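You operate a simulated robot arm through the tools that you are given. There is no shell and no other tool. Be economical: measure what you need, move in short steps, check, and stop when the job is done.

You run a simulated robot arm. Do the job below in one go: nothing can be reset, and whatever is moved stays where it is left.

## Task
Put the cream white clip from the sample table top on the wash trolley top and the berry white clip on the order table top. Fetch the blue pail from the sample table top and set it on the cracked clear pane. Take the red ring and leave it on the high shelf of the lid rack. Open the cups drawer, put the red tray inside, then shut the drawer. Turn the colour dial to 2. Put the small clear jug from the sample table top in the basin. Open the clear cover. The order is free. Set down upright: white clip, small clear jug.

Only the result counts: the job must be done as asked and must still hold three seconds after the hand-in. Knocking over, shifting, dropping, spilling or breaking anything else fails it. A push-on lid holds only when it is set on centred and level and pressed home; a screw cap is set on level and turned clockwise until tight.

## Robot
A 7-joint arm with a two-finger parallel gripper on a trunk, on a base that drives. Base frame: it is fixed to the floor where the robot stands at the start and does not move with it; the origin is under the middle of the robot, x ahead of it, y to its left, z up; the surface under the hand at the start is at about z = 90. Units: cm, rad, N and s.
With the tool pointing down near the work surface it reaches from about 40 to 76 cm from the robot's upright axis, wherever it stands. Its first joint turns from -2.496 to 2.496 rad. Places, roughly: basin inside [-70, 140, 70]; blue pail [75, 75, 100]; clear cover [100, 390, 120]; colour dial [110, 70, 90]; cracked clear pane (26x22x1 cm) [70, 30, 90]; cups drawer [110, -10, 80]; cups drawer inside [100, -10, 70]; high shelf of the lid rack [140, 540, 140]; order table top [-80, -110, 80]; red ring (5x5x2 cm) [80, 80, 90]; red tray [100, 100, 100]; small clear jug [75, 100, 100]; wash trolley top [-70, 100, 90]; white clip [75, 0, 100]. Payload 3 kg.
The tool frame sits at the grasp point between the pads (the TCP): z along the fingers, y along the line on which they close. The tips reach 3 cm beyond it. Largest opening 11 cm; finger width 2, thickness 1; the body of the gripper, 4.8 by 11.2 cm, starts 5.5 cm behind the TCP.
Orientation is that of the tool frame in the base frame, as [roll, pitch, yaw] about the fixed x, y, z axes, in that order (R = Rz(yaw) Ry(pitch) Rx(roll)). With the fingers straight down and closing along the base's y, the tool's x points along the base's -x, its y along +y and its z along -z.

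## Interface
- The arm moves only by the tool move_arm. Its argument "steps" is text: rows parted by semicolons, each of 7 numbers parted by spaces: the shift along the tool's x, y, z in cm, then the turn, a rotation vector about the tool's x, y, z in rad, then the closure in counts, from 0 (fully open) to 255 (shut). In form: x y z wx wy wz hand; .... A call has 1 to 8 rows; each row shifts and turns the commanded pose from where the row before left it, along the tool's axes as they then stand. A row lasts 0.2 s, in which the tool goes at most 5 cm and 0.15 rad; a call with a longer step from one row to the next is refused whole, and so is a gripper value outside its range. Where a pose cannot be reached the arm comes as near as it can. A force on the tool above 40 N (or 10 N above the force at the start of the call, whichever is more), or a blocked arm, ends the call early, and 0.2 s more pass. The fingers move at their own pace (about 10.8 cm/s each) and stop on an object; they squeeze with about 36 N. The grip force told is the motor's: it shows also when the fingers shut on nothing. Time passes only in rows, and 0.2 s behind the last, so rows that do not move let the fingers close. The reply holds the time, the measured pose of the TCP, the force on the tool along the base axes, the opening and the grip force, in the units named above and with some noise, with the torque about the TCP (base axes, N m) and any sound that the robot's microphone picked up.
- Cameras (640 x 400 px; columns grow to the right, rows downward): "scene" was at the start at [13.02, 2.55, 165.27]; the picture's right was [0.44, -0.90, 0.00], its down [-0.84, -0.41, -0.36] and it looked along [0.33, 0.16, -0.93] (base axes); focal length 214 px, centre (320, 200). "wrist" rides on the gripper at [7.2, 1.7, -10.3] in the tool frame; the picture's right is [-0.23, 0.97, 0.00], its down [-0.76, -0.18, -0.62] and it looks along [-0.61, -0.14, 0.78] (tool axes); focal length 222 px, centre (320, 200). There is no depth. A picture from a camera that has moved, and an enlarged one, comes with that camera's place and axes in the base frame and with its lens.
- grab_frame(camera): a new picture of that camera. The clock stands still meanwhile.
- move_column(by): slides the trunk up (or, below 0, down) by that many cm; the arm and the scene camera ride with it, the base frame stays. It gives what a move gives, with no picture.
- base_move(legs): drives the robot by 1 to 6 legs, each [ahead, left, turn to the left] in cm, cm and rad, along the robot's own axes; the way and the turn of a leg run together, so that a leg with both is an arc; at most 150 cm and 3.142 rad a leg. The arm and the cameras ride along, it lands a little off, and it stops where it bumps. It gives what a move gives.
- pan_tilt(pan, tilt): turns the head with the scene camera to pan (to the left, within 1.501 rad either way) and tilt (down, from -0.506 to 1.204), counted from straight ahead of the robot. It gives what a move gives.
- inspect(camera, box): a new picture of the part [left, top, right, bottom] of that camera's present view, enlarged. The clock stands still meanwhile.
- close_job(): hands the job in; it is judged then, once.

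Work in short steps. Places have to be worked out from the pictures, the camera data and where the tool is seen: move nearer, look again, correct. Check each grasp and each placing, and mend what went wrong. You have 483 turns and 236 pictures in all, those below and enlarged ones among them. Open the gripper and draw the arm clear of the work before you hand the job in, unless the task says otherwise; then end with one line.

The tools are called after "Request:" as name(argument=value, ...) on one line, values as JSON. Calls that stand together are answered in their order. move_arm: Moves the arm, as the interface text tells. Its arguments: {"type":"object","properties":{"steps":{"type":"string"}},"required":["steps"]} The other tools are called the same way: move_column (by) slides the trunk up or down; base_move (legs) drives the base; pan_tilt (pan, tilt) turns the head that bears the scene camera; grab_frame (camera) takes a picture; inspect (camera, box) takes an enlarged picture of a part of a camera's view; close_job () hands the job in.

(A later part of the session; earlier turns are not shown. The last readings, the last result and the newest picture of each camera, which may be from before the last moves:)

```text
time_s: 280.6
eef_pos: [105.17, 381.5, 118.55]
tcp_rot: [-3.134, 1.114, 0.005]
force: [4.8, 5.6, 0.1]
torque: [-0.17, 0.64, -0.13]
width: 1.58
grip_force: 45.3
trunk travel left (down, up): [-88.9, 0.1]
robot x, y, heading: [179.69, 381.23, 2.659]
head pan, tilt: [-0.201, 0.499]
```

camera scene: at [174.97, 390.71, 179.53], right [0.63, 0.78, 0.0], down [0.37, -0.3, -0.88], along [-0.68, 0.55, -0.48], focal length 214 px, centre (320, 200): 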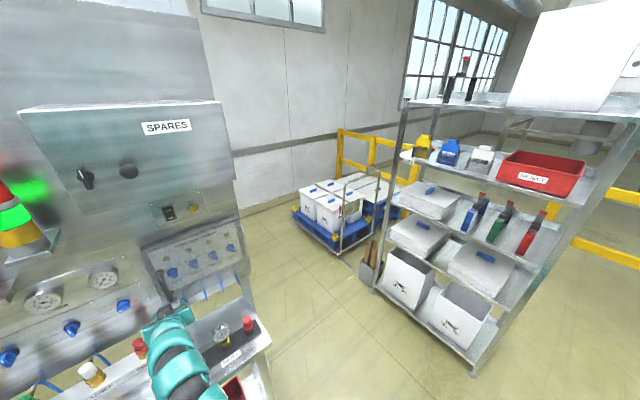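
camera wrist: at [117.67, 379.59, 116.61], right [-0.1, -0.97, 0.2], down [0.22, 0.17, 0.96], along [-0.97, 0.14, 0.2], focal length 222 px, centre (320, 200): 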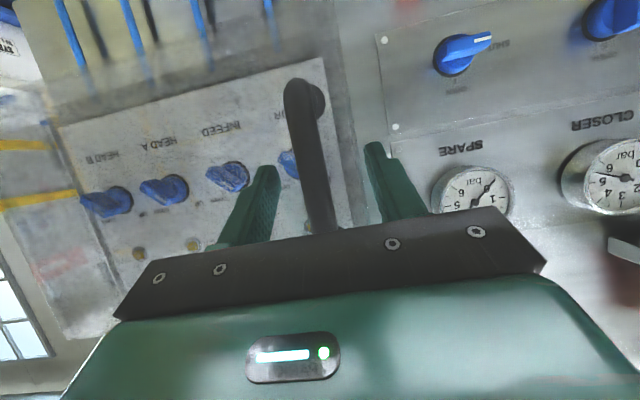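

Gripped (1.6 cm bar). Swing by orbiting the base about the hinge (97.5,413): start with 0.1 rad.

Request:
base_move(legs=[[1.0, -8.7, 0.1]])

Request:
grab_frame(camera="wrist")

```text
time_s: 281.7
eef_pos: [108.26, 382.54, 118.52]
tcp_rot: [-3.138, 1.116, 0.105]
force: [-8.6, 16.8, 3.9]
torque: [-0.04, 0.37, 0.27]
width: 1.58
grip_force: 44.5
trunk travel left (down, up): [-88.9, 0.1]
robot x, y, heading: [182.49, 389.42, 2.753]
head pan, tilt: [-0.201, 0.499]
```

```text
96 pictures are left
camera wrist: at [120.89, 382.18, 116.69], right [0.0, -0.98, 0.2], down [0.21, 0.2, 0.96], along [-0.98, 0.04, 0.2], focal length 222 px, centre (320, 200)
```

wrist: 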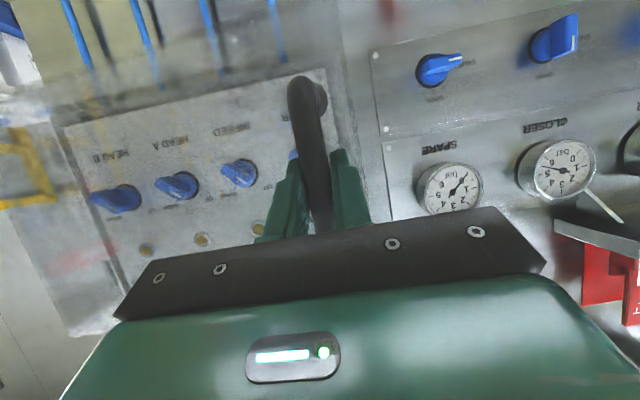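

Cover is moving. Continue in 0.2 rad steps.

Request:
base_move(legs=[[2.2, -17.8, 0.2]])

Request:
base_move(legs=[[2.2, -17.8, 0.2]])

```text
time_s: 283.2
eef_pos: [113.89, 385.8, 118.55]
tcp_rot: [-3.136, 1.116, 0.305]
force: [-17.8, 23.1, 4.9]
torque: [0.1, -0.01, 0.28]
width: 1.58
grip_force: 44.6
trunk travel left (down, up): [-88.9, 0.1]
robot x, y, heading: [184.82, 407.35, 2.965]
head pan, tilt: [-0.201, 0.499]
```

```text
time_s: 284.7
eef_pos: [118.57, 390.02, 118.57]
tcp_rot: [-3.131, 1.118, 0.508]
force: [-23.2, 20.7, 1.2]
torque: [-0.13, 0.06, 0.29]
width: 1.55
grip_force: 44.9
trunk travel left (down, up): [-88.9, 0.1]
robot x, y, heading: [184.38, 425.01, -3.126]
head pan, tilt: [-0.201, 0.499]
```

Radial inward force ~30 N building; shift the tool 0.8 cm toward the hinge to relieve, then continue.

Request:
move_arm(steps="0 -0.5 0 0 0 0 255;0 -0.4 0 0 0 0 255")

Request:
grab_frame(camera="scene")

```text
time_s: 285.3
eef_pos: [118.58, 390.17, 118.57]
tcp_rot: [-3.121, 1.117, 0.517]
force: [5.5, -4.8, -2.2]
torque: [-0.71, 0.19, -0.21]
width: 1.59
grip_force: 45.1
trunk travel left (down, up): [-88.9, 0.1]
robot x, y, heading: [184.42, 425.53, -3.131]
head pan, tilt: [-0.201, 0.499]
```

```text
95 pictures are left
camera scene: at [167.6, 426.6, 179.55], right [0.18, 0.98, 0.0], down [0.47, -0.09, -0.88], along [-0.86, 0.16, -0.48], focal length 214 px, centre (320, 200)
```

scene: 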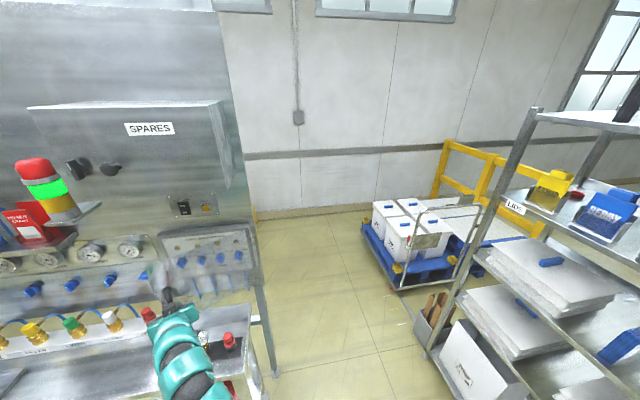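

Refit hinge ≈(95.2,411.5). Continue orbiting.

Request:
base_move(legs=[[2.5, -17.9, 0.2]])

Request:
base_move(legs=[[2.5, -17.9, 0.2]])

```text
time_s: 286.8
eef_pos: [122.15, 395.19, 118.56]
tcp_rot: [-3.119, 1.118, 0.718]
force: [10.1, -7.2, -9.4]
torque: [-0.46, -0.4, 0.29]
width: 1.59
grip_force: 45.0
trunk travel left (down, up): [-88.9, 0.1]
robot x, y, heading: [180.12, 442.32, -2.922]
head pan, tilt: [-0.201, 0.499]
```

```text
time_s: 288.3
eef_pos: [124.9, 400.73, 118.64]
tcp_rot: [-3.124, 1.117, 0.917]
force: [6.2, -3.3, -2.6]
torque: [-0.43, -0.31, 0.31]
width: 1.56
grip_force: 44.9
trunk travel left (down, up): [-88.9, 0.1]
robot x, y, heading: [171.72, 458.5, -2.725]
head pan, tilt: [-0.201, 0.499]
```

Forces low. Continue 0.2 and 0.17 rad.

Request:
base_move(legs=[[2.5, -17.9, 0.2]])

Request:
base_move(legs=[[2.1, -15.2, 0.17]])

Request:
pan_tilt(pan=0.5, tilt=0.5)

Request:
grab_frame(camera="scene")

```text
time_s: 289.8
eef_pos: [126.56, 406.67, 118.56]
tcp_rot: [-3.126, 1.113, 1.12]
force: [4.4, -1.0, 1.3]
torque: [-0.25, -0.36, 0.25]
width: 1.59
grip_force: 45.1
trunk travel left (down, up): [-88.9, 0.1]
robot x, y, heading: [161.06, 472.44, -2.523]
head pan, tilt: [-0.201, 0.499]
```

```text
time_s: 291.2
eef_pos: [126.92, 412.06, 118.57]
tcp_rot: [-3.126, 1.116, 1.293]
force: [10.3, -0.3, 2.3]
torque: [-0.3, -0.4, 0.28]
width: 1.58
grip_force: 45.4
trunk travel left (down, up): [-88.9, 0.1]
robot x, y, heading: [149.49, 483.24, -2.35]
head pan, tilt: [-0.201, 0.499]
```

```text
time_s: 292.2
eef_pos: [127.03, 411.93, 118.65]
tcp_rot: [-3.128, 1.116, 1.291]
force: [2.5, -0.6, 4.5]
torque: [-0.95, -0.19, 0.03]
width: 1.56
grip_force: 44.7
trunk travel left (down, up): [-88.9, 0.1]
robot x, y, heading: [149.14, 482.91, -2.355]
head pan, tilt: [0.499, 0.499]
```

```text
94 pictures are left
camera scene: at [141.41, 468.62, 179.55], right [-0.96, 0.28, 0.0], down [0.13, 0.46, -0.88], along [-0.24, -0.84, -0.48], focal length 214 px, centre (320, 200)
```

scene: 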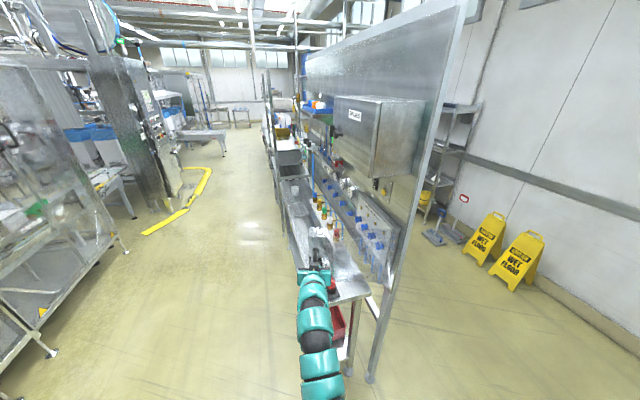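

74° open. Extend the swing with the arm itself, rotating with the door.

Request:
move_arm(steps="1.35 -0.87 -2.75 -0.09 0 -0.044 255;1.35 -0.87 -2.75 -0.09 0 -0.044 255;1.35 -0.87 -2.75 -0.09 0 -0.044 255")

```text
time_s: 293.1
eef_pos: [125.47, 421.48, 118.63]
tcp_rot: [-3.128, 1.115, 1.586]
force: [-17.6, -5.0, 5.6]
torque: [-0.17, -0.32, -0.2]
width: 1.57
grip_force: 44.9
trunk travel left (down, up): [-88.9, 0.1]
robot x, y, heading: [149.72, 482.94, -2.358]
head pan, tilt: [0.499, 0.499]
```

Request:
move_arm(steps="1.35 -1.15 -2.75 -0.09 0 -0.044 255;1.35 -1.15 -2.75 -0.09 0 -0.044 255;0 0 0 0 0 0 255")

```text
time_s: 293.9
eef_pos: [123.01, 427.29, 118.6]
tcp_rot: [-3.132, 1.113, 1.784]
force: [-25.4, -13.7, 11.7]
torque: [0.58, 0.11, 0.0]
width: 1.58
grip_force: 45.1
trunk travel left (down, up): [-88.9, 0.1]
robot x, y, heading: [149.56, 482.75, -2.354]
head pan, tilt: [0.499, 0.499]
```

Open ~100°. Release the handle and see if the cover stays.

Request:
move_arm(steps="0 -0.4 0 0 0 0 255;0 0 0 0 0 0 200;0 0 0 0 0 0 120;0 0 0 0 0 0 120")

Request:
grab_frame(camera="wrist")

```text
time_s: 294.9
eef_pos: [123.05, 427.33, 118.67]
tcp_rot: [-3.13, 1.113, 1.789]
force: [-0.1, 0.8, -0.2]
torque: [0.02, -0.02, -0.02]
width: 5.84
grip_force: 0.0
trunk travel left (down, up): [-88.9, 0.1]
robot x, y, heading: [149.43, 482.72, -2.349]
head pan, tilt: [0.499, 0.499]
```

```text
93 pictures are left
camera wrist: at [122.26, 439.9, 116.76], right [0.97, 0.1, 0.2], down [-0.22, 0.18, 0.96], along [0.06, -0.98, 0.2], focal length 222 px, centre (320, 200)
```

wrist: 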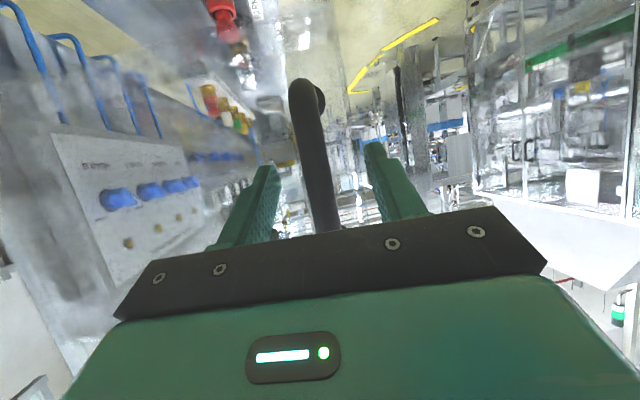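

The cover stays. Retreat along the tool axis and check again.

Request:
move_arm(steps="0 0 -4 0 0 0 100;0 0 -4 0 0 0 100;0 0 -3 0 0 0 100")

Request:
grab_frame(camera="wrist")

Request:
grab_frame(camera="scene")

```text
time_s: 295.6
eef_pos: [121.22, 435.35, 122.49]
tcp_rot: [-3.135, 1.111, 1.786]
force: [-0.5, 0.2, 0.1]
torque: [0.02, -0.01, 0.01]
width: 6.68
grip_force: 0.1
out of reach, approached as far as the arm can: row 3
trunk travel left (down, up): [-88.9, 0.1]
robot x, y, heading: [149.26, 482.74, -2.353]
head pan, tilt: [0.499, 0.499]
```

```text
92 pictures are left
camera wrist: at [120.42, 447.78, 120.68], right [0.97, 0.1, 0.2], down [-0.22, 0.18, 0.96], along [0.06, -0.98, 0.2], focal length 222 px, centre (320, 200)
```

wrist: 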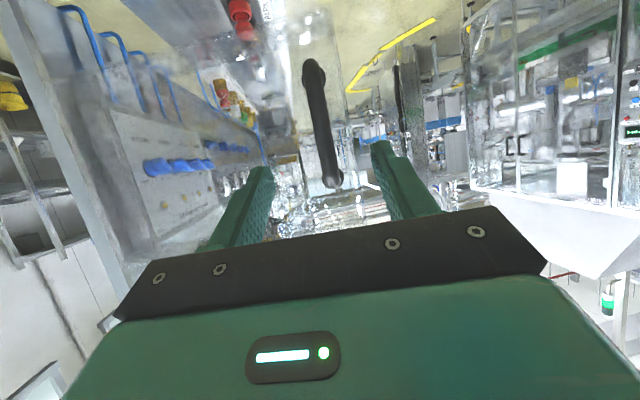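

```text
91 pictures are left
camera scene: at [141.18, 468.57, 179.53], right [-0.96, 0.28, 0.0], down [0.13, 0.46, -0.88], along [-0.24, -0.84, -0.48], focal length 214 px, centre (320, 200)
```

scene: 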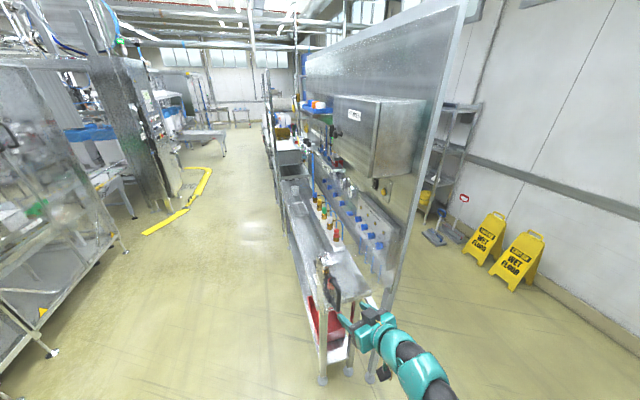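

Cover stays open ~100°. Back away, then drive south along the far aisle (x≈205).

Request:
base_move(legs=[[-15.5, 5.7, 0], [31.4, 96.1, 0]])

Request:
move_arm(steps="0 0 0 0 0.15 0 100;0 0 0 0 0.15 0 100;0 0 0 0 0.15 0 100;0 0 0 0 0.15 0 100;0 0 0 0 0.15 0 100;0 0 0 0 0.15 0 100;0 0 0 0 0.15 0 100;0 0 0 0 0.06 0 100")

Request:
grab_frame(camera="scene")

```text
time_s: 301.9
eef_pos: [181.56, 353.17, 122.53]
tcp_rot: [-3.131, 1.111, 1.785]
force: [0.0, 0.0, -0.4]
torque: [-0.01, -0.01, -0.02]
width: 6.7
grip_force: 0.0
trunk travel left (down, up): [-88.9, 0.1]
robot x, y, heading: [210.05, 400.75, -2.357]
head pan, tilt: [0.499, 0.499]
```

```text
time_s: 303.7
eef_pos: [181.49, 353.1, 122.59]
tcp_rot: [-3.138, 0.317, 1.777]
force: [-0.4, 0.3, 0.5]
torque: [-0.01, 0.0, -0.01]
width: 6.69
grip_force: 0.1
out of reach, approached as far as the arm can: row 6, 7, 8
trunk travel left (down, up): [-88.9, 0.1]
robot x, y, heading: [209.72, 400.27, -2.355]
head pan, tilt: [0.499, 0.499]
```

```text
90 pictures are left
camera scene: at [201.63, 386.45, 179.54], right [-0.96, 0.28, 0.0], down [0.13, 0.46, -0.88], along [-0.25, -0.84, -0.48], focal length 214 px, centre (320, 200)
```

scene: 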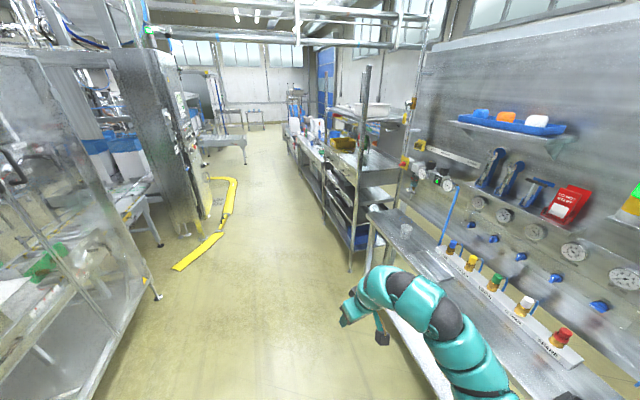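

Aisle is clear. Extend the hand so the tool becomes vertical, then drive to the far side of the sample table.

Request:
move_arm(steps="-4 0 0 0 0 0 100;-4 0 0 0 0 0 100;0 0 0 0 0 0 100")

Request:
base_move(legs=[[101, 98, 0]])

Request:
base_move(legs=[[101, 98, 0]])

```text
time_s: 304.5
eef_pos: [183.2, 345.63, 123.29]
tcp_rot: [-3.137, 0.322, 1.776]
force: [-0.4, 0.2, -0.3]
torque: [-0.04, 0.01, 0.0]
width: 6.66
grip_force: 0.0
out of reach, approached as far as the arm can: row 1, 2
trunk travel left (down, up): [-88.9, 0.1]
robot x, y, heading: [209.98, 400.61, -2.353]
head pan, tilt: [0.499, 0.499]
```

```text
time_s: 311.5
eef_pos: [181.15, 205.09, 123.34]
tcp_rot: [-3.138, 0.323, 1.779]
force: [0.3, -0.1, -0.4]
torque: [0.0, -0.03, -0.01]
width: 6.7
grip_force: 0.1
trunk travel left (down, up): [-88.9, 0.1]
robot x, y, heading: [207.77, 260.04, -2.355]
head pan, tilt: [0.499, 0.499]
```

```text
time_s: 318.5
eef_pos: [178.23, 64.42, 123.34]
tcp_rot: [-3.14, 0.323, 1.771]
force: [-0.7, -1.1, -0.6]
torque: [-0.04, 0.02, 0.03]
width: 6.68
grip_force: 0.1
trunk travel left (down, up): [-88.9, 0.1]
robot x, y, heading: [205.3, 119.49, -2.35]
head pan, tilt: [0.499, 0.499]
```

Look at the table's far side.

Request:
pan_tilt(pan=-0.4, tilt=0.6)

Request:
grab_frame(camera="scene")

Request:
pan_tilt(pan=0.3, tilt=0.5)

Request:
grab_frame(camera="scene")

```text
time_s: 319.7
eef_pos: [178.31, 64.61, 123.28]
tcp_rot: [-3.138, 0.323, 1.772]
force: [0.0, -0.2, 0.4]
torque: [0.01, 0.01, 0.01]
width: 6.71
grip_force: 0.1
trunk travel left (down, up): [-88.9, 0.1]
robot x, y, heading: [205.11, 119.44, -2.361]
head pan, tilt: [-0.4, 0.6]
```

```text
89 pictures are left
camera scene: at [191.17, 110.51, 178.64], right [-0.37, 0.93, 0.0], down [0.52, 0.21, -0.83], along [-0.77, -0.31, -0.56], focal length 214 px, centre (320, 200)
```

scene: 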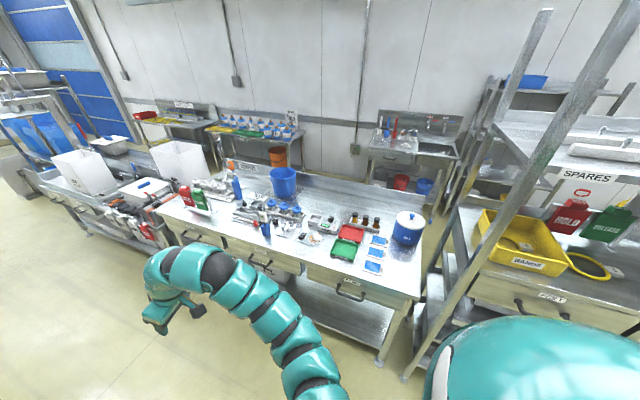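

```text
time_s: 320.8
eef_pos: [178.25, 64.49, 123.22]
tcp_rot: [-3.138, 0.323, 1.771]
force: [0.4, -0.1, 0.2]
torque: [0.0, 0.0, -0.02]
width: 6.66
grip_force: 0.0
trunk travel left (down, up): [-88.9, 0.1]
robot x, y, heading: [205.04, 119.12, -2.359]
head pan, tilt: [0.3, 0.499]
```

```text
88 pictures are left
camera scene: at [195.09, 105.78, 179.54], right [-0.88, 0.47, 0.0], down [0.23, 0.42, -0.88], along [-0.41, -0.78, -0.48], focal length 214 px, centre (320, 200)
```

scene: 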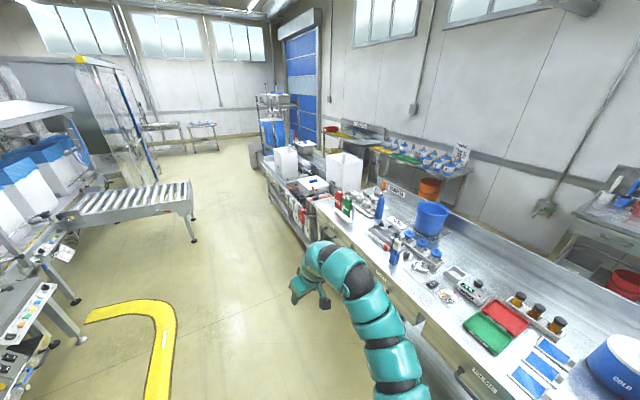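

Request:
pan_tilt(pan=-0.4, tilt=0.6)

Request:
inspect(camera="scene", box=[140, 170, 440, 310])

Request:
inspect(camera="scene", box=[150, 200, 310, 290])

```text
time_s: 321.9
eef_pos: [178.15, 64.46, 123.23]
tcp_rot: [-3.139, 0.324, 1.771]
force: [0.0, 0.5, 0.7]
torque: [-0.01, 0.0, 0.03]
width: 6.68
grip_force: 0.1
trunk travel left (down, up): [-88.9, 0.1]
robot x, y, heading: [204.92, 119.46, -2.365]
head pan, tilt: [-0.4, 0.6]
```

```text
2.13 times, centred on (290, 240) of scene
camera zoom: at [191.17, 110.5, 178.64], right [-0.37, 0.93, 0.0], down [0.52, 0.21, -0.83], along [-0.77, -0.31, -0.56], focal length 458 px, centre (384, 115)
```

zoom: 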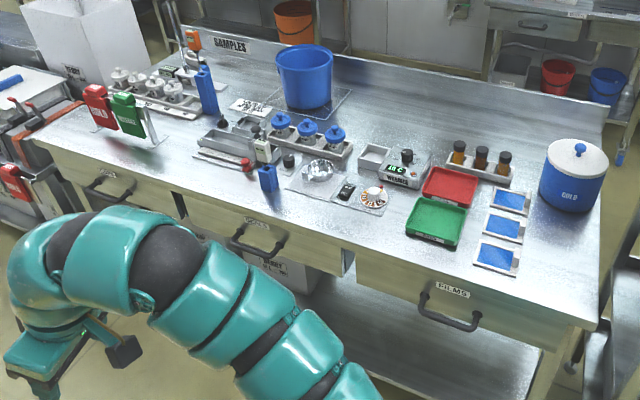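

```text
4.00 times, centred on (230, 245) of scene
camera zoom: at [191.17, 110.5, 178.64], right [-0.37, 0.93, 0.0], down [0.52, 0.21, -0.83], along [-0.77, -0.31, -0.56], focal length 858 px, centre (680, 20)
```

zoom: 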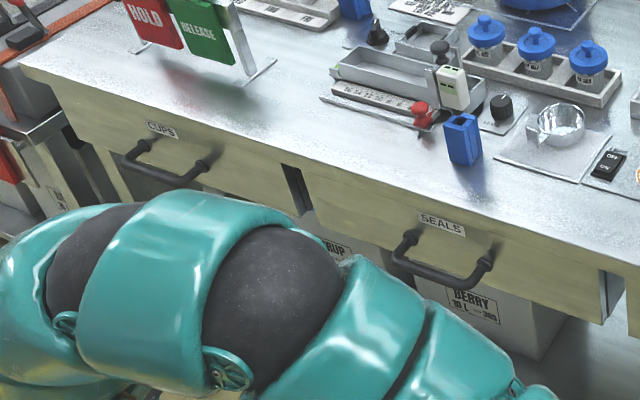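

Drawers face +x: CUPS handle ≈(125,-10.5,75). First the colour dial at ≈(109,75). Turn to face the table and straighten the tool.

Request:
base_move(legs=[[0, 0, -1.27]])

Request:
move_arm(steps="-3 0 0 0 0.05 0 100;-3 0 0 0 0.05 0 100;0 0 0 0 0 0 100")

```text
time_s: 325.4
eef_pos: [144.64, 128.39, 123.24]
tcp_rot: [-3.138, 0.323, 0.511]
force: [-0.1, -0.3, 0.5]
torque: [-0.01, 0.04, -0.01]
width: 6.67
grip_force: 0.0
trunk travel left (down, up): [-88.9, 0.1]
robot x, y, heading: [205.13, 119.75, 2.66]
head pan, tilt: [-0.4, 0.6]
```

```text
time_s: 326.2
eef_pos: [139.05, 125.48, 124.6]
tcp_rot: [-3.138, 0.22, 0.509]
force: [0.9, 0.7, 0.7]
torque: [0.02, 0.05, 0.03]
width: 6.69
grip_force: 0.1
out of reach, approached as far as the arm can: row 1
trunk travel left (down, up): [-88.9, 0.1]
robot x, y, heading: [205.1, 119.39, 2.657]
head pan, tilt: [-0.4, 0.6]
```

Request:
move_arm(steps="-2 0 0 0 0.11 0 100;-1 0 0 0 0.11 0 100;0 0 0 0 0 0.13 100;0 0 0 0 0 0.13 100;0 0 0 0 0 0.13 100;0 0 0 0 0 0.12 100;0 0 0 0 0 0 100")

Request:
grab_frame(camera="scene")

```text
time_s: 327.8
eef_pos: [136.43, 124.13, 125.16]
tcp_rot: [-3.14, 0.006, -0.002]
force: [1.3, 0.1, -0.2]
torque: [0.05, -0.01, 0.01]
width: 6.7
grip_force: 0.1
trunk travel left (down, up): [-88.9, 0.1]
robot x, y, heading: [205.15, 119.51, 2.659]
head pan, tilt: [-0.4, 0.6]
```

```text
85 pictures are left
camera scene: at [192.33, 129.98, 178.64], right [0.77, 0.64, 0.0], down [0.36, -0.44, -0.83], along [-0.53, 0.64, -0.56], focal length 214 px, centre (320, 200)
```

scene: 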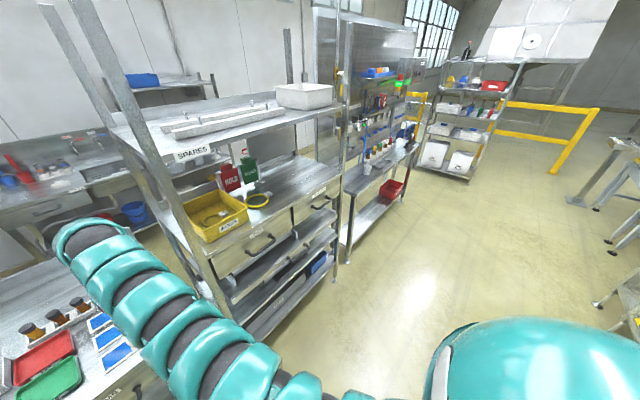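

Tool is vertical. Drive so the hand is near the dial and look.

Request:
base_move(legs=[[-22.7, 43.4, 0], [17.7, 9.3, 0]])

Request:
grab_frame(camera="wrist")

```text
time_s: 331.9
eef_pos: [116.14, 75.01, 124.94]
tcp_rot: [-3.14, 0.004, 0.0]
force: [0.6, -0.6, -0.4]
torque: [0.01, -0.03, -0.02]
width: 6.7
grip_force: 0.1
trunk travel left (down, up): [-88.9, 0.1]
robot x, y, heading: [184.93, 70.8, 2.669]
head pan, tilt: [-0.4, 0.6]
```

```text
84 pictures are left
camera wrist: at [123.53, 73.37, 135.45], right [-0.23, -0.97, 0.0], down [-0.76, 0.18, 0.63], along [-0.61, 0.14, -0.78], focal length 222 px, centre (320, 200)
```

wrist: 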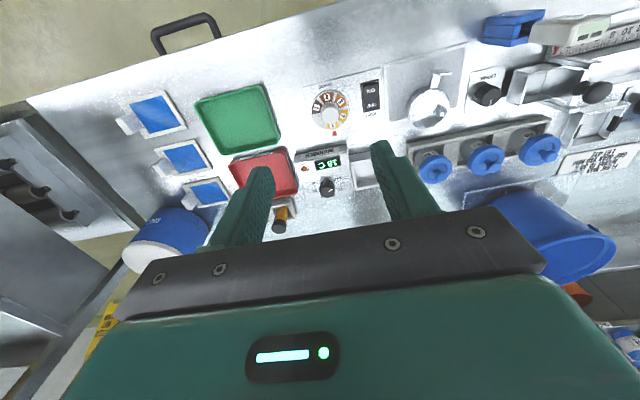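

Request:
inspect(camera="wrist", box=[290, 70, 390, 150])

```text
5.00 times, centred on (340, 110) of wrist
camera zoom: at [123.53, 73.37, 135.45], right [-0.23, -0.97, 0.0], down [-0.76, 0.18, 0.63], along [-0.61, 0.14, -0.78], focal length 1111 px, centre (220, 650)
```

zoom: 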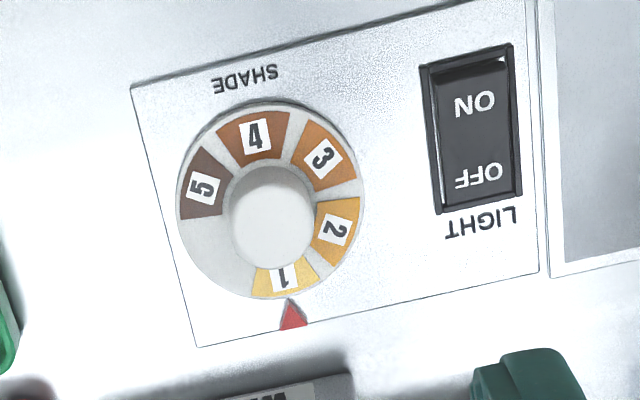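

Dial: "1" at the red pointer; positions are 60° apart, so "2" needs 60° clockwise (from above). Position above the dial centre (110.2,74.4).

Request:
base_move(legs=[[5.0, 3.2, 0]])

Request:
move_column(by=-14)

Request:
move_arm(steps="0 0 4 0 0 0 130;0 0 3 0 0 0 130")

Request:
grab_frame(camera="wrist")

```text
time_s: 332.9
eef_pos: [110.07, 74.44, 124.89]
tcp_rot: [3.141, 0.001, 0.0]
force: [-0.9, -0.3, 0.1]
torque: [0.01, -0.02, 0.01]
width: 6.67
grip_force: 0.1
trunk travel left (down, up): [-88.9, 0.1]
robot x, y, heading: [179.06, 69.82, 2.661]
head pan, tilt: [-0.4, 0.6]
```

```text
time_s: 334.5
eef_pos: [110.24, 74.49, 111.15]
tcp_rot: [-3.14, 0.005, 0.001]
force: [0.5, 0.3, -0.4]
torque: [-0.02, -0.01, -0.01]
width: 6.7
grip_force: 0.0
trunk travel left (down, up): [-74.9, 14.1]
robot x, y, heading: [178.93, 70.07, 2.667]
head pan, tilt: [-0.4, 0.6]
```

```text
time_s: 335.1
eef_pos: [110.21, 74.48, 104.01]
tcp_rot: [-3.139, 0.003, -0.001]
force: [0.6, 0.1, 0.6]
torque: [-0.04, -0.03, 0.02]
width: 5.39
grip_force: 0.0
trunk travel left (down, up): [-74.9, 14.1]
robot x, y, heading: [178.93, 70.23, 2.666]
head pan, tilt: [-0.4, 0.6]
```

```text
82 pictures are left
camera wrist: at [117.68, 72.75, 114.44], right [-0.23, -0.97, 0.0], down [-0.76, 0.18, 0.63], along [-0.61, 0.14, -0.78], focal length 222 px, centre (320, 200)
```

wrist: 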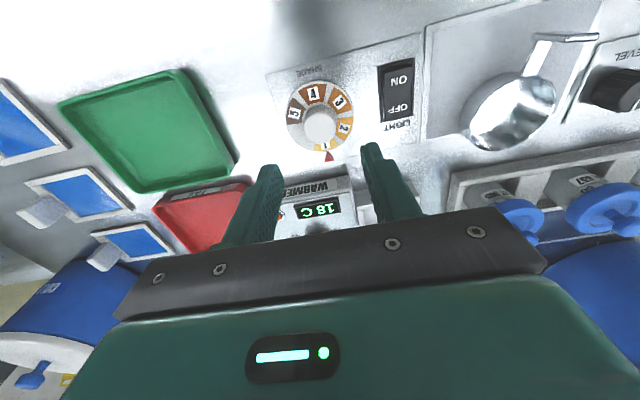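

Centred over the knob. Descend to z≈95 and close.

Request:
move_arm(steps="0 0 4 0 0 0 130;0 0 4 0 0 0 130;0 0 1 0 0 0 130;0 0 0 0 0 0 130")

Request:
inspect(camera="wrist", box=[220, 100, 460, 260])

```text
time_s: 336.1
eef_pos: [110.42, 74.69, 95.09]
tcp_rot: [-3.141, 0.005, 0.0]
force: [-0.2, 0.2, 0.2]
torque: [0.01, 0.01, 0.02]
width: 5.38
grip_force: 0.1
trunk travel left (down, up): [-74.9, 14.1]
robot x, y, heading: [179.14, 70.06, 2.655]
head pan, tilt: [-0.4, 0.6]
```

```text
2.50 times, centred on (340, 180) of wrist
camera zoom: at [117.79, 72.87, 105.54], right [-0.23, -0.97, 0.0], down [-0.76, 0.18, 0.63], along [-0.61, 0.14, -0.78], focal length 555 px, centre (270, 250)
```

zoom: 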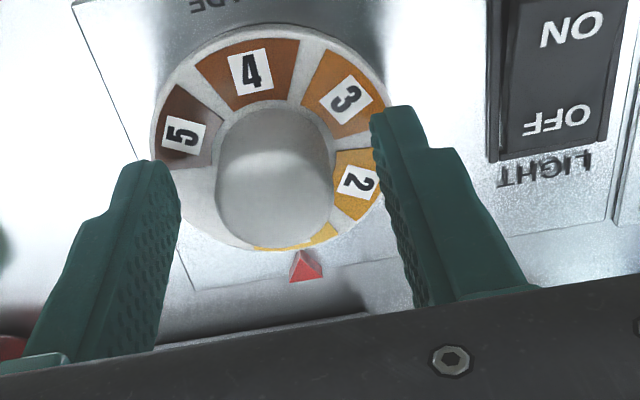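

Request:
move_arm(steps="0 0 0 0 0 0 190;0 0 0 0 0 0 255;0 0 0 0 0 0 255")

Request:
move_arm(steps="0 0 0 0 0 0.15 255;0 0 0 0 0 0.15 255;0 0 0 0 0 0.15 255;0 0 0 0 0 0.15 255;0 0 0 0 0 0.15 255;0 0 0 0 0 0.15 255;0 0 0 0 0 0.147 255;0 0 0 0 0 0 255")

Request:
inspect(camera="wrist", box=[220, 100, 460, 260])

```text
time_s: 336.9
eef_pos: [110.43, 74.6, 95.06]
tcp_rot: [-3.141, 0.004, -0.002]
force: [0.5, 2.3, -0.7]
torque: [-0.3, 0.31, -0.06]
width: 3.16
grip_force: 44.8
trunk travel left (down, up): [-74.9, 14.1]
robot x, y, heading: [178.79, 70.19, 2.661]
head pan, tilt: [-0.4, 0.6]
```

```text
time_s: 338.3
eef_pos: [110.07, 74.2, 95.11]
tcp_rot: [3.13, 0.005, -0.866]
force: [-11.3, -9.8, -10.9]
torque: [0.26, 0.71, 0.11]
width: 3.18
grip_force: 44.8
out of reach, approached as far as the arm can: row 1
trunk travel left (down, up): [-74.9, 14.1]
robot x, y, heading: [178.92, 69.94, 2.665]
head pan, tilt: [-0.4, 0.6]
stopped in row 7: the force on the tool passed its limit at 41 N (the readings are from after the stop); the commanded pose is now the measured one
```

```text
2.50 times, centred on (340, 180) of wrist
camera zoom: at [113.82, 67.52, 105.59], right [-0.89, -0.46, 0.01], down [-0.35, 0.7, 0.62], along [-0.29, 0.55, -0.78], focal length 555 px, centre (270, 250)
```

zoom: 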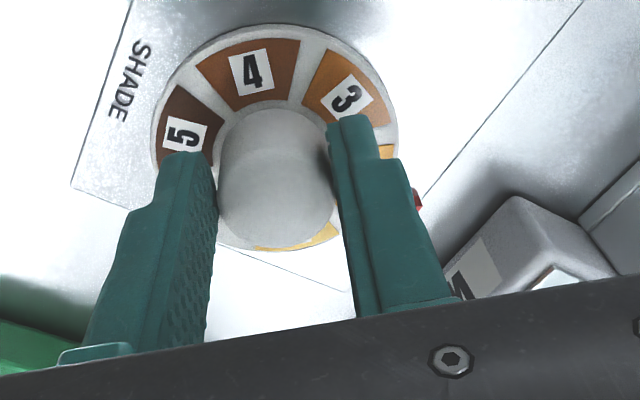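

Dial turned ~50° with the tool; side force tripped. Release, regrip, and turn the remaining ~0.18 rad.

Request:
move_arm(steps="0 0 0 0 0 0 180;0 0 0 0 0 0 150;0 0 0 0 0 0 150")

Request:
inspect(camera="wrist", box=[220, 100, 460, 260])

```text
time_s: 339.1
eef_pos: [110.42, 74.33, 95.32]
tcp_rot: [3.132, 0.006, -0.869]
force: [0.4, 0.7, -1.0]
torque: [-0.07, 0.02, -0.02]
width: 4.53
grip_force: 0.1
trunk travel left (down, up): [-74.9, 14.1]
robot x, y, heading: [178.58, 69.9, 2.655]
head pan, tilt: [-0.4, 0.6]
```

```text
2.50 times, centred on (340, 180) of wrist
camera zoom: at [114.04, 67.76, 105.75], right [-0.89, -0.46, 0.01], down [-0.35, 0.7, 0.63], along [-0.29, 0.55, -0.78], focal length 555 px, centre (270, 250)
```

zoom: 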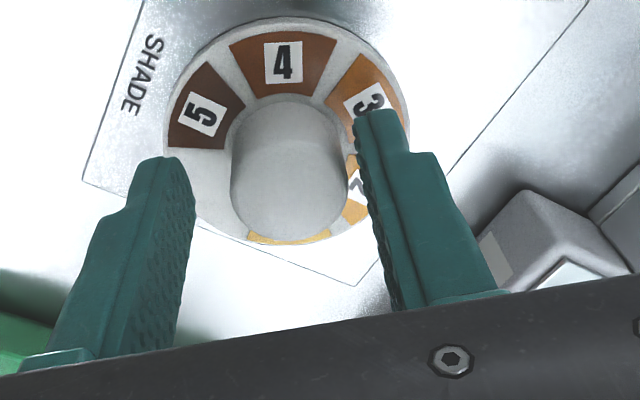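

The dial appears to have settled a bit further; lift and verify.

Request:
move_arm(steps="0 0 -4 0 0 0 130;0 0 -5 0 0 0 130;0 0 -5 0 0 0 130;0 0 -5 0 0 0 130")

Request:
inspect(camera="wrist", box=[260, 60, 420, 180])

```text
time_s: 340.1
eef_pos: [110.71, 74.25, 114.31]
tcp_rot: [3.132, 0.006, -0.866]
force: [0.3, 0.0, 0.0]
torque: [0.01, -0.03, -0.02]
width: 5.39
grip_force: 0.1
trunk travel left (down, up): [-74.9, 14.1]
robot x, y, heading: [178.87, 69.61, 2.666]
head pan, tilt: [-0.4, 0.6]
```

```text
3.33 times, centred on (340, 120) of wrist
camera zoom: at [114.34, 67.7, 124.78], right [-0.89, -0.46, 0.01], down [-0.35, 0.7, 0.63], along [-0.29, 0.55, -0.78], focal length 740 px, centre (253, 467)
```

zoom: 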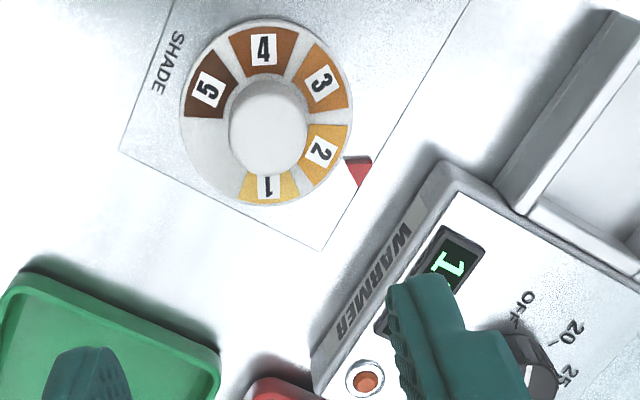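

Dial now at 2. Next, the CUPS drawer: back off, go right, then orient the tool for the horizontal handle.

Request:
base_move(legs=[[-31, -16.2, 0], [-39.4, 75.3, 0]])

Request:
move_arm(steps="0 0 0 0 0 0.14 130;0 0 0 0 0 0.14 130;0 0 0 0 0 0.14 130;0 0 0 0 0 0.14 130;0 0 0 0 0 0.144 130")

Request:
move_column(by=-15)

Request:
move_arm(steps="0 0 0 -0.15 0 0 130;0 0 0 -0.15 0 0 130;0 0 0 -0.15 0 0 130;0 0 0 -0.15 0 0 130;0 0 0 -0.15 0 0 130;0 0 0 -0.15 0 0 130")

Request:
pan_tilt(pan=0.3, tilt=0.7)

Request:
grab_frame(camera="scene")

Request:
grab_frame(camera="wrist")

```text
time_s: 346.5
eef_pos: [146.43, -10.9, 114.33]
tcp_rot: [3.132, 0.005, -0.862]
force: [0.0, 0.2, -0.2]
torque: [0.0, -0.04, -0.02]
width: 5.4
grip_force: 0.1
trunk travel left (down, up): [-74.9, 14.1]
robot x, y, heading: [214.87, -15.05, 2.668]
head pan, tilt: [-0.4, 0.6]
```

```text
time_s: 347.7
eef_pos: [146.45, -10.79, 114.33]
tcp_rot: [3.13, -0.003, -1.571]
force: [0.3, 0.2, 0.3]
torque: [-0.02, 0.0, -0.02]
width: 5.42
grip_force: 0.0
trunk travel left (down, up): [-74.9, 14.1]
robot x, y, heading: [214.85, -14.93, 2.664]
head pan, tilt: [-0.4, 0.6]
```

```text
time_s: 349.5
eef_pos: [146.35, -10.85, 99.36]
tcp_rot: [3.129, -0.002, -1.568]
force: [0.0, -0.5, 0.1]
torque: [0.01, 0.0, 0.0]
width: 5.37
grip_force: 0.1
trunk travel left (down, up): [-59.9, 29.1]
robot x, y, heading: [214.64, -14.9, 2.666]
head pan, tilt: [-0.4, 0.6]
```

```text
time_s: 350.9
eef_pos: [146.39, -10.73, 99.48]
tcp_rot: [2.229, -0.003, -1.569]
force: [-0.1, 0.6, 0.6]
torque: [-0.02, -0.01, -0.01]
width: 5.39
grip_force: 0.1
trunk travel left (down, up): [-59.9, 29.1]
robot x, y, heading: [214.79, -14.88, 2.666]
head pan, tilt: [-0.4, 0.6]
```

```text
time_s: 351.9
eef_pos: [146.35, -10.73, 99.42]
tcp_rot: [2.232, -0.002, -1.566]
force: [0.7, -0.2, 0.5]
torque: [-0.01, -0.01, 0.0]
width: 5.39
grip_force: 0.1
trunk travel left (down, up): [-59.9, 29.1]
robot x, y, heading: [214.52, -14.32, 2.667]
head pan, tilt: [0.3, 0.7]
```

```text
77 pictures are left
camera scene: at [199.14, -9.72, 148.77], right [0.17, 0.98, 0.0], down [0.63, -0.11, -0.77], along [-0.75, 0.13, -0.64], focal length 214 px, centre (320, 200)
```

scene: 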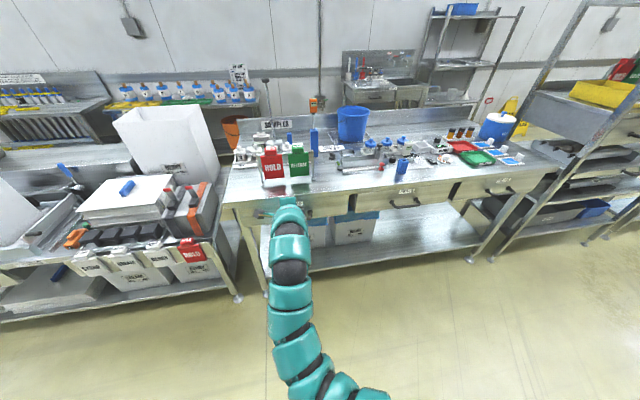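

```text
76 pictures are left
camera wrist: at [153.63, -18.03, 107.15], right [-0.6, 0.23, 0.77], down [0.6, 0.76, 0.24], along [-0.53, 0.6, -0.59], focal length 222 px, centre (320, 200)
```

wrist: 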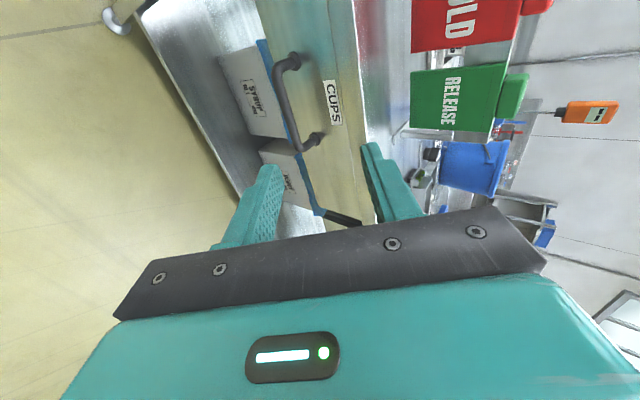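

Handle at ≈(126,-8,76). Lower the trunk and move closer along the tool axis for a refined look.

Request:
move_column(by=-17)

Request:
base_move(legs=[[11.5, 3.0, 0]])

Request:
grab_frame(camera="wrist")

Request:
inspect(camera="scene", box=[200, 140, 400, 280])

```text
time_s: 353.9
eef_pos: [146.45, -10.87, 82.4]
tcp_rot: [2.231, -0.003, -1.567]
force: [0.0, -0.2, -0.1]
torque: [-0.02, -0.02, 0.0]
width: 5.4
grip_force: 0.0
trunk travel left (down, up): [-42.9, 46.1]
robot x, y, heading: [214.91, -15.07, 2.668]
head pan, tilt: [0.3, 0.7]
```

```text
time_s: 355.1
eef_pos: [134.62, -8.19, 82.23]
tcp_rot: [2.232, -0.002, -1.57]
force: [0.2, -0.6, 0.5]
torque: [0.02, -0.01, 0.04]
width: 5.39
grip_force: 0.1
trunk travel left (down, up): [-42.9, 46.1]
robot x, y, heading: [203.05, -12.29, 2.665]
head pan, tilt: [0.3, 0.7]
```

```text
75 pictures are left
camera wrist: at [141.88, -15.4, 90.13], right [-0.6, 0.23, 0.77], down [0.6, 0.76, 0.24], along [-0.53, 0.6, -0.59], focal length 222 px, centre (320, 200)
```

wrist: 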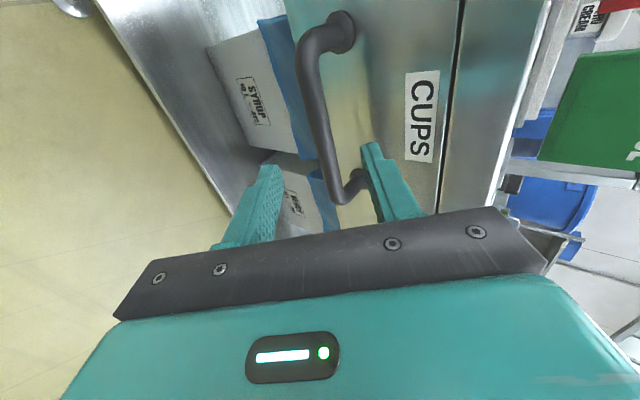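

```text
2.86 times, centred on (300, 210) of scene
camera zoom: at [187.38, -7.11, 131.77], right [0.17, 0.98, 0.0], down [0.63, -0.11, -0.76], along [-0.75, 0.13, -0.64], focal length 613 px, centre (377, 171)
```

zoom: 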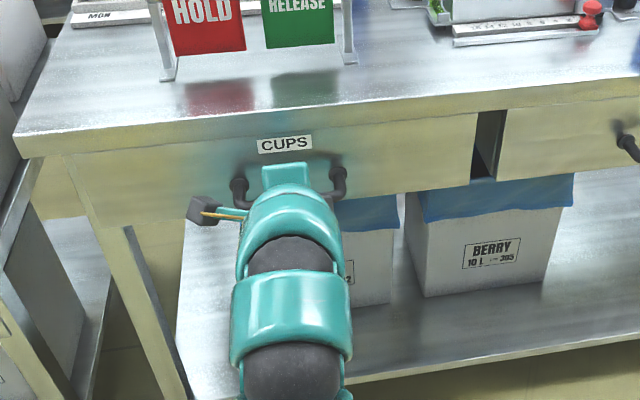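

Handle bar ≈(127.2,-8.2,76.3), right on the tool axis. Narrow the opening to 4 cm and advance 8.3 cm.

Request:
move_arm(steps="0 0 3 0 0 0 162;0 0 3 0 0 0 162;0 0 2.3 0 0 0 162;0 0 0 0 0 0 162")

Request:
grab_frame(camera="wrist")

```text
time_s: 356.0
eef_pos: [128.75, -8.23, 78.27]
tcp_rot: [2.221, -0.007, -1.566]
force: [53.0, 5.3, 18.7]
torque: [-0.05, 0.89, -0.26]
width: 3.15
grip_force: 0.0
trunk travel left (down, up): [-42.9, 46.1]
robot x, y, heading: [203.09, -12.36, 2.665]
head pan, tilt: [0.3, 0.7]
stopped in row 4: the force on the tool passed its limit at 50 N (the readings are from after the stop); the commanded pose is now the measured one
```

```text
73 pictures are left
camera wrist: at [136.06, -15.48, 85.93], right [-0.59, 0.23, 0.77], down [0.6, 0.76, 0.23], along [-0.54, 0.6, -0.59], focal length 222 px, centre (320, 200)
```

wrist: 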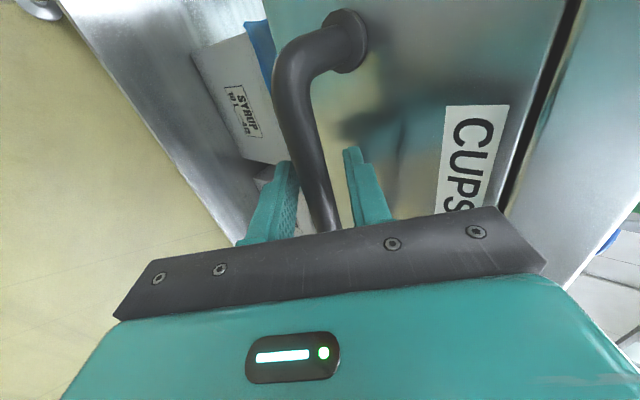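

The bar is between the fingers, with the tip against the drawer face. Back off 0.6 and close.

Request:
move_arm(steps="0 0 -0.7 0 0 0 162;0 0 0 0 0 0 220;0 0 0 0 0 0 255;0 0 0 0 0 0 255")

Request:
grab_frame(camera="wrist")

```text
time_s: 357.0
eef_pos: [128.59, -8.25, 77.94]
tcp_rot: [2.23, -0.003, -1.567]
force: [-6.3, 0.2, 9.2]
torque: [0.14, -0.07, 0.03]
width: 1.56
grip_force: 45.0
trunk travel left (down, up): [-42.9, 46.1]
robot x, y, heading: [203.2, -12.22, 2.664]
head pan, tilt: [0.3, 0.7]
```

```text
72 pictures are left
camera wrist: at [136.01, -15.49, 85.8], right [-0.6, 0.23, 0.77], down [0.6, 0.76, 0.24], along [-0.53, 0.6, -0.59], focal length 222 px, centre (320, 200)
```

wrist: 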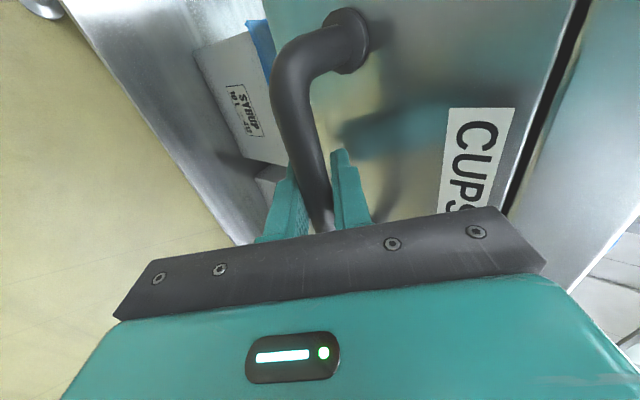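

Handle gripped. Pull out 10 cm with the base.

Request:
base_move(legs=[[-8.9, -4.6, 0]])

Request:
base_move(legs=[[-10.7, -5.5, 0]])

Request:
grab_frame(camera="scene")

```text
time_s: 358.1
eef_pos: [138.88, -8.28, 77.96]
tcp_rot: [2.227, -0.003, -1.568]
force: [1.8, 1.4, 10.2]
torque: [0.34, -0.18, -0.21]
width: 1.56
grip_force: 45.1
trunk travel left (down, up): [-42.9, 46.1]
robot x, y, heading: [213.12, -12.51, 2.668]
head pan, tilt: [0.3, 0.7]
```

```text
time_s: 359.4
eef_pos: [151.02, -8.25, 77.98]
tcp_rot: [2.23, -0.003, -1.567]
force: [1.8, -4.1, 7.0]
torque: [0.03, -0.09, 0.1]
width: 1.57
grip_force: 44.7
trunk travel left (down, up): [-42.9, 46.1]
robot x, y, heading: [224.98, -12.06, 2.666]
head pan, tilt: [0.3, 0.7]
```

```text
71 pictures are left
camera scene: at [209.72, -7.09, 131.79], right [0.17, 0.98, 0.0], down [0.63, -0.11, -0.77], along [-0.75, 0.13, -0.64], focal length 214 px, centre (320, 200)
```

scene: 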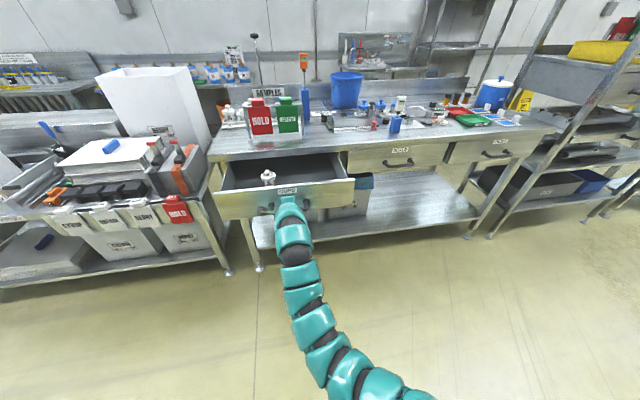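

Drawer opens; zoom to see inside.

Request:
inspect(camera="scene", box=[200, 140, 380, 240])

```text
3.56 times, centred on (290, 190) of scene
camera zoom: at [209.72, -7.09, 131.79], right [0.17, 0.98, 0.0], down [0.63, -0.11, -0.77], along [-0.75, 0.13, -0.64], focal length 763 px, centre (427, 236)
```

zoom: 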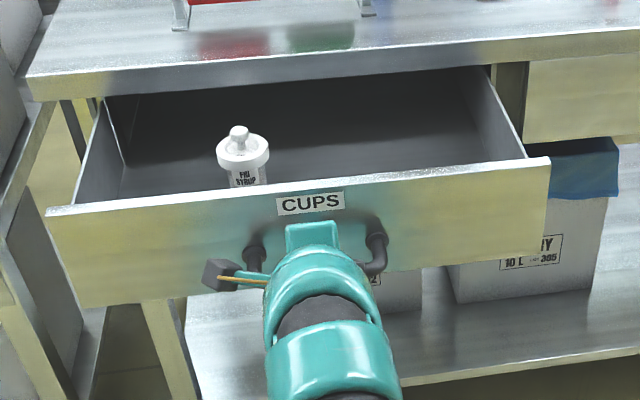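

Space to the right of the cup. Pull 4 cm more, then release the handle and retreat.

Request:
base_move(legs=[[-3.6, -1.8, 0]])

Request:
move_arm(steps="0 0 0 0 0 0 210;0 0 0 0 0 0 170;0 0 0 0 0 0 170;0 0 -4 0 0 0 170;0 0 -4 0 0 0 170;0 0 -4 0 0 0 170")

Request:
grab_frame(camera="wrist")

```text
time_s: 360.2
eef_pos: [154.98, -8.29, 78.08]
tcp_rot: [2.229, -0.006, -1.568]
force: [1.0, 1.7, 3.9]
torque: [-0.15, -0.08, 0.31]
width: 1.56
grip_force: 45.3
trunk travel left (down, up): [-42.9, 46.1]
robot x, y, heading: [229.49, -12.23, 2.666]
head pan, tilt: [0.3, 0.7]
```

```text
time_s: 361.6
eef_pos: [164.59, -8.24, 85.39]
tcp_rot: [2.231, -0.003, -1.571]
force: [0.0, -0.2, 0.4]
torque: [-0.02, -0.02, 0.0]
width: 3.64
grip_force: 0.0
trunk travel left (down, up): [-42.9, 46.1]
robot x, y, heading: [229.46, -12.21, 2.662]
head pan, tilt: [0.3, 0.7]
```

```text
69 pictures are left
camera wrist: at [171.88, -15.36, 93.13], right [-0.6, 0.23, 0.77], down [0.6, 0.76, 0.24], along [-0.53, 0.6, -0.59], focal length 222 px, centre (320, 200)
```

wrist: 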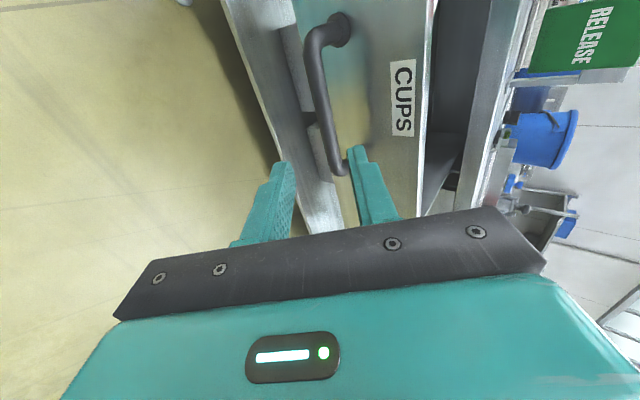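

Drawer stays open. Raise, level the tool, and go to the red tray.

Request:
move_column(by=32)

Request:
move_arm(steps="0 0 0 0.15 0 0 130;0 0 0 0.15 0 0 130;0 0 0 0.15 0 0 130;0 0 0 0.15 0 0 130;0 0 0 0.15 0 0 130;0 0 0 0.15 0 0 130")

Request:
base_move(legs=[[46, -88, 0]])

```text
time_s: 364.8
eef_pos: [164.63, -8.3, 117.34]
tcp_rot: [2.23, -0.005, -1.568]
force: [-0.6, -0.4, 0.1]
torque: [0.01, -0.04, 0.01]
width: 3.68
grip_force: 0.0
trunk travel left (down, up): [-74.9, 14.1]
robot x, y, heading: [229.23, -12.17, 2.669]
head pan, tilt: [0.3, 0.7]
```

```text
time_s: 366.2
eef_pos: [164.65, -8.08, 117.4]
tcp_rot: [3.131, -0.004, -1.57]
force: [0.1, -0.4, -0.1]
torque: [0.02, 0.03, -0.01]
width: 5.39
grip_force: 0.2
trunk travel left (down, up): [-74.9, 14.1]
robot x, y, heading: [228.97, -12.17, 2.667]
head pan, tilt: [0.3, 0.7]
```

```text
time_s: 371.4
eef_pos: [163.7, 90.73, 117.38]
tcp_rot: [3.129, -0.005, -1.564]
force: [-0.5, -0.9, -0.4]
torque: [-0.04, -0.01, 0.01]
width: 5.36
grip_force: 0.2
trunk travel left (down, up): [-74.9, 14.1]
robot x, y, heading: [228.19, 87.04, 2.671]
head pan, tilt: [0.3, 0.7]
```

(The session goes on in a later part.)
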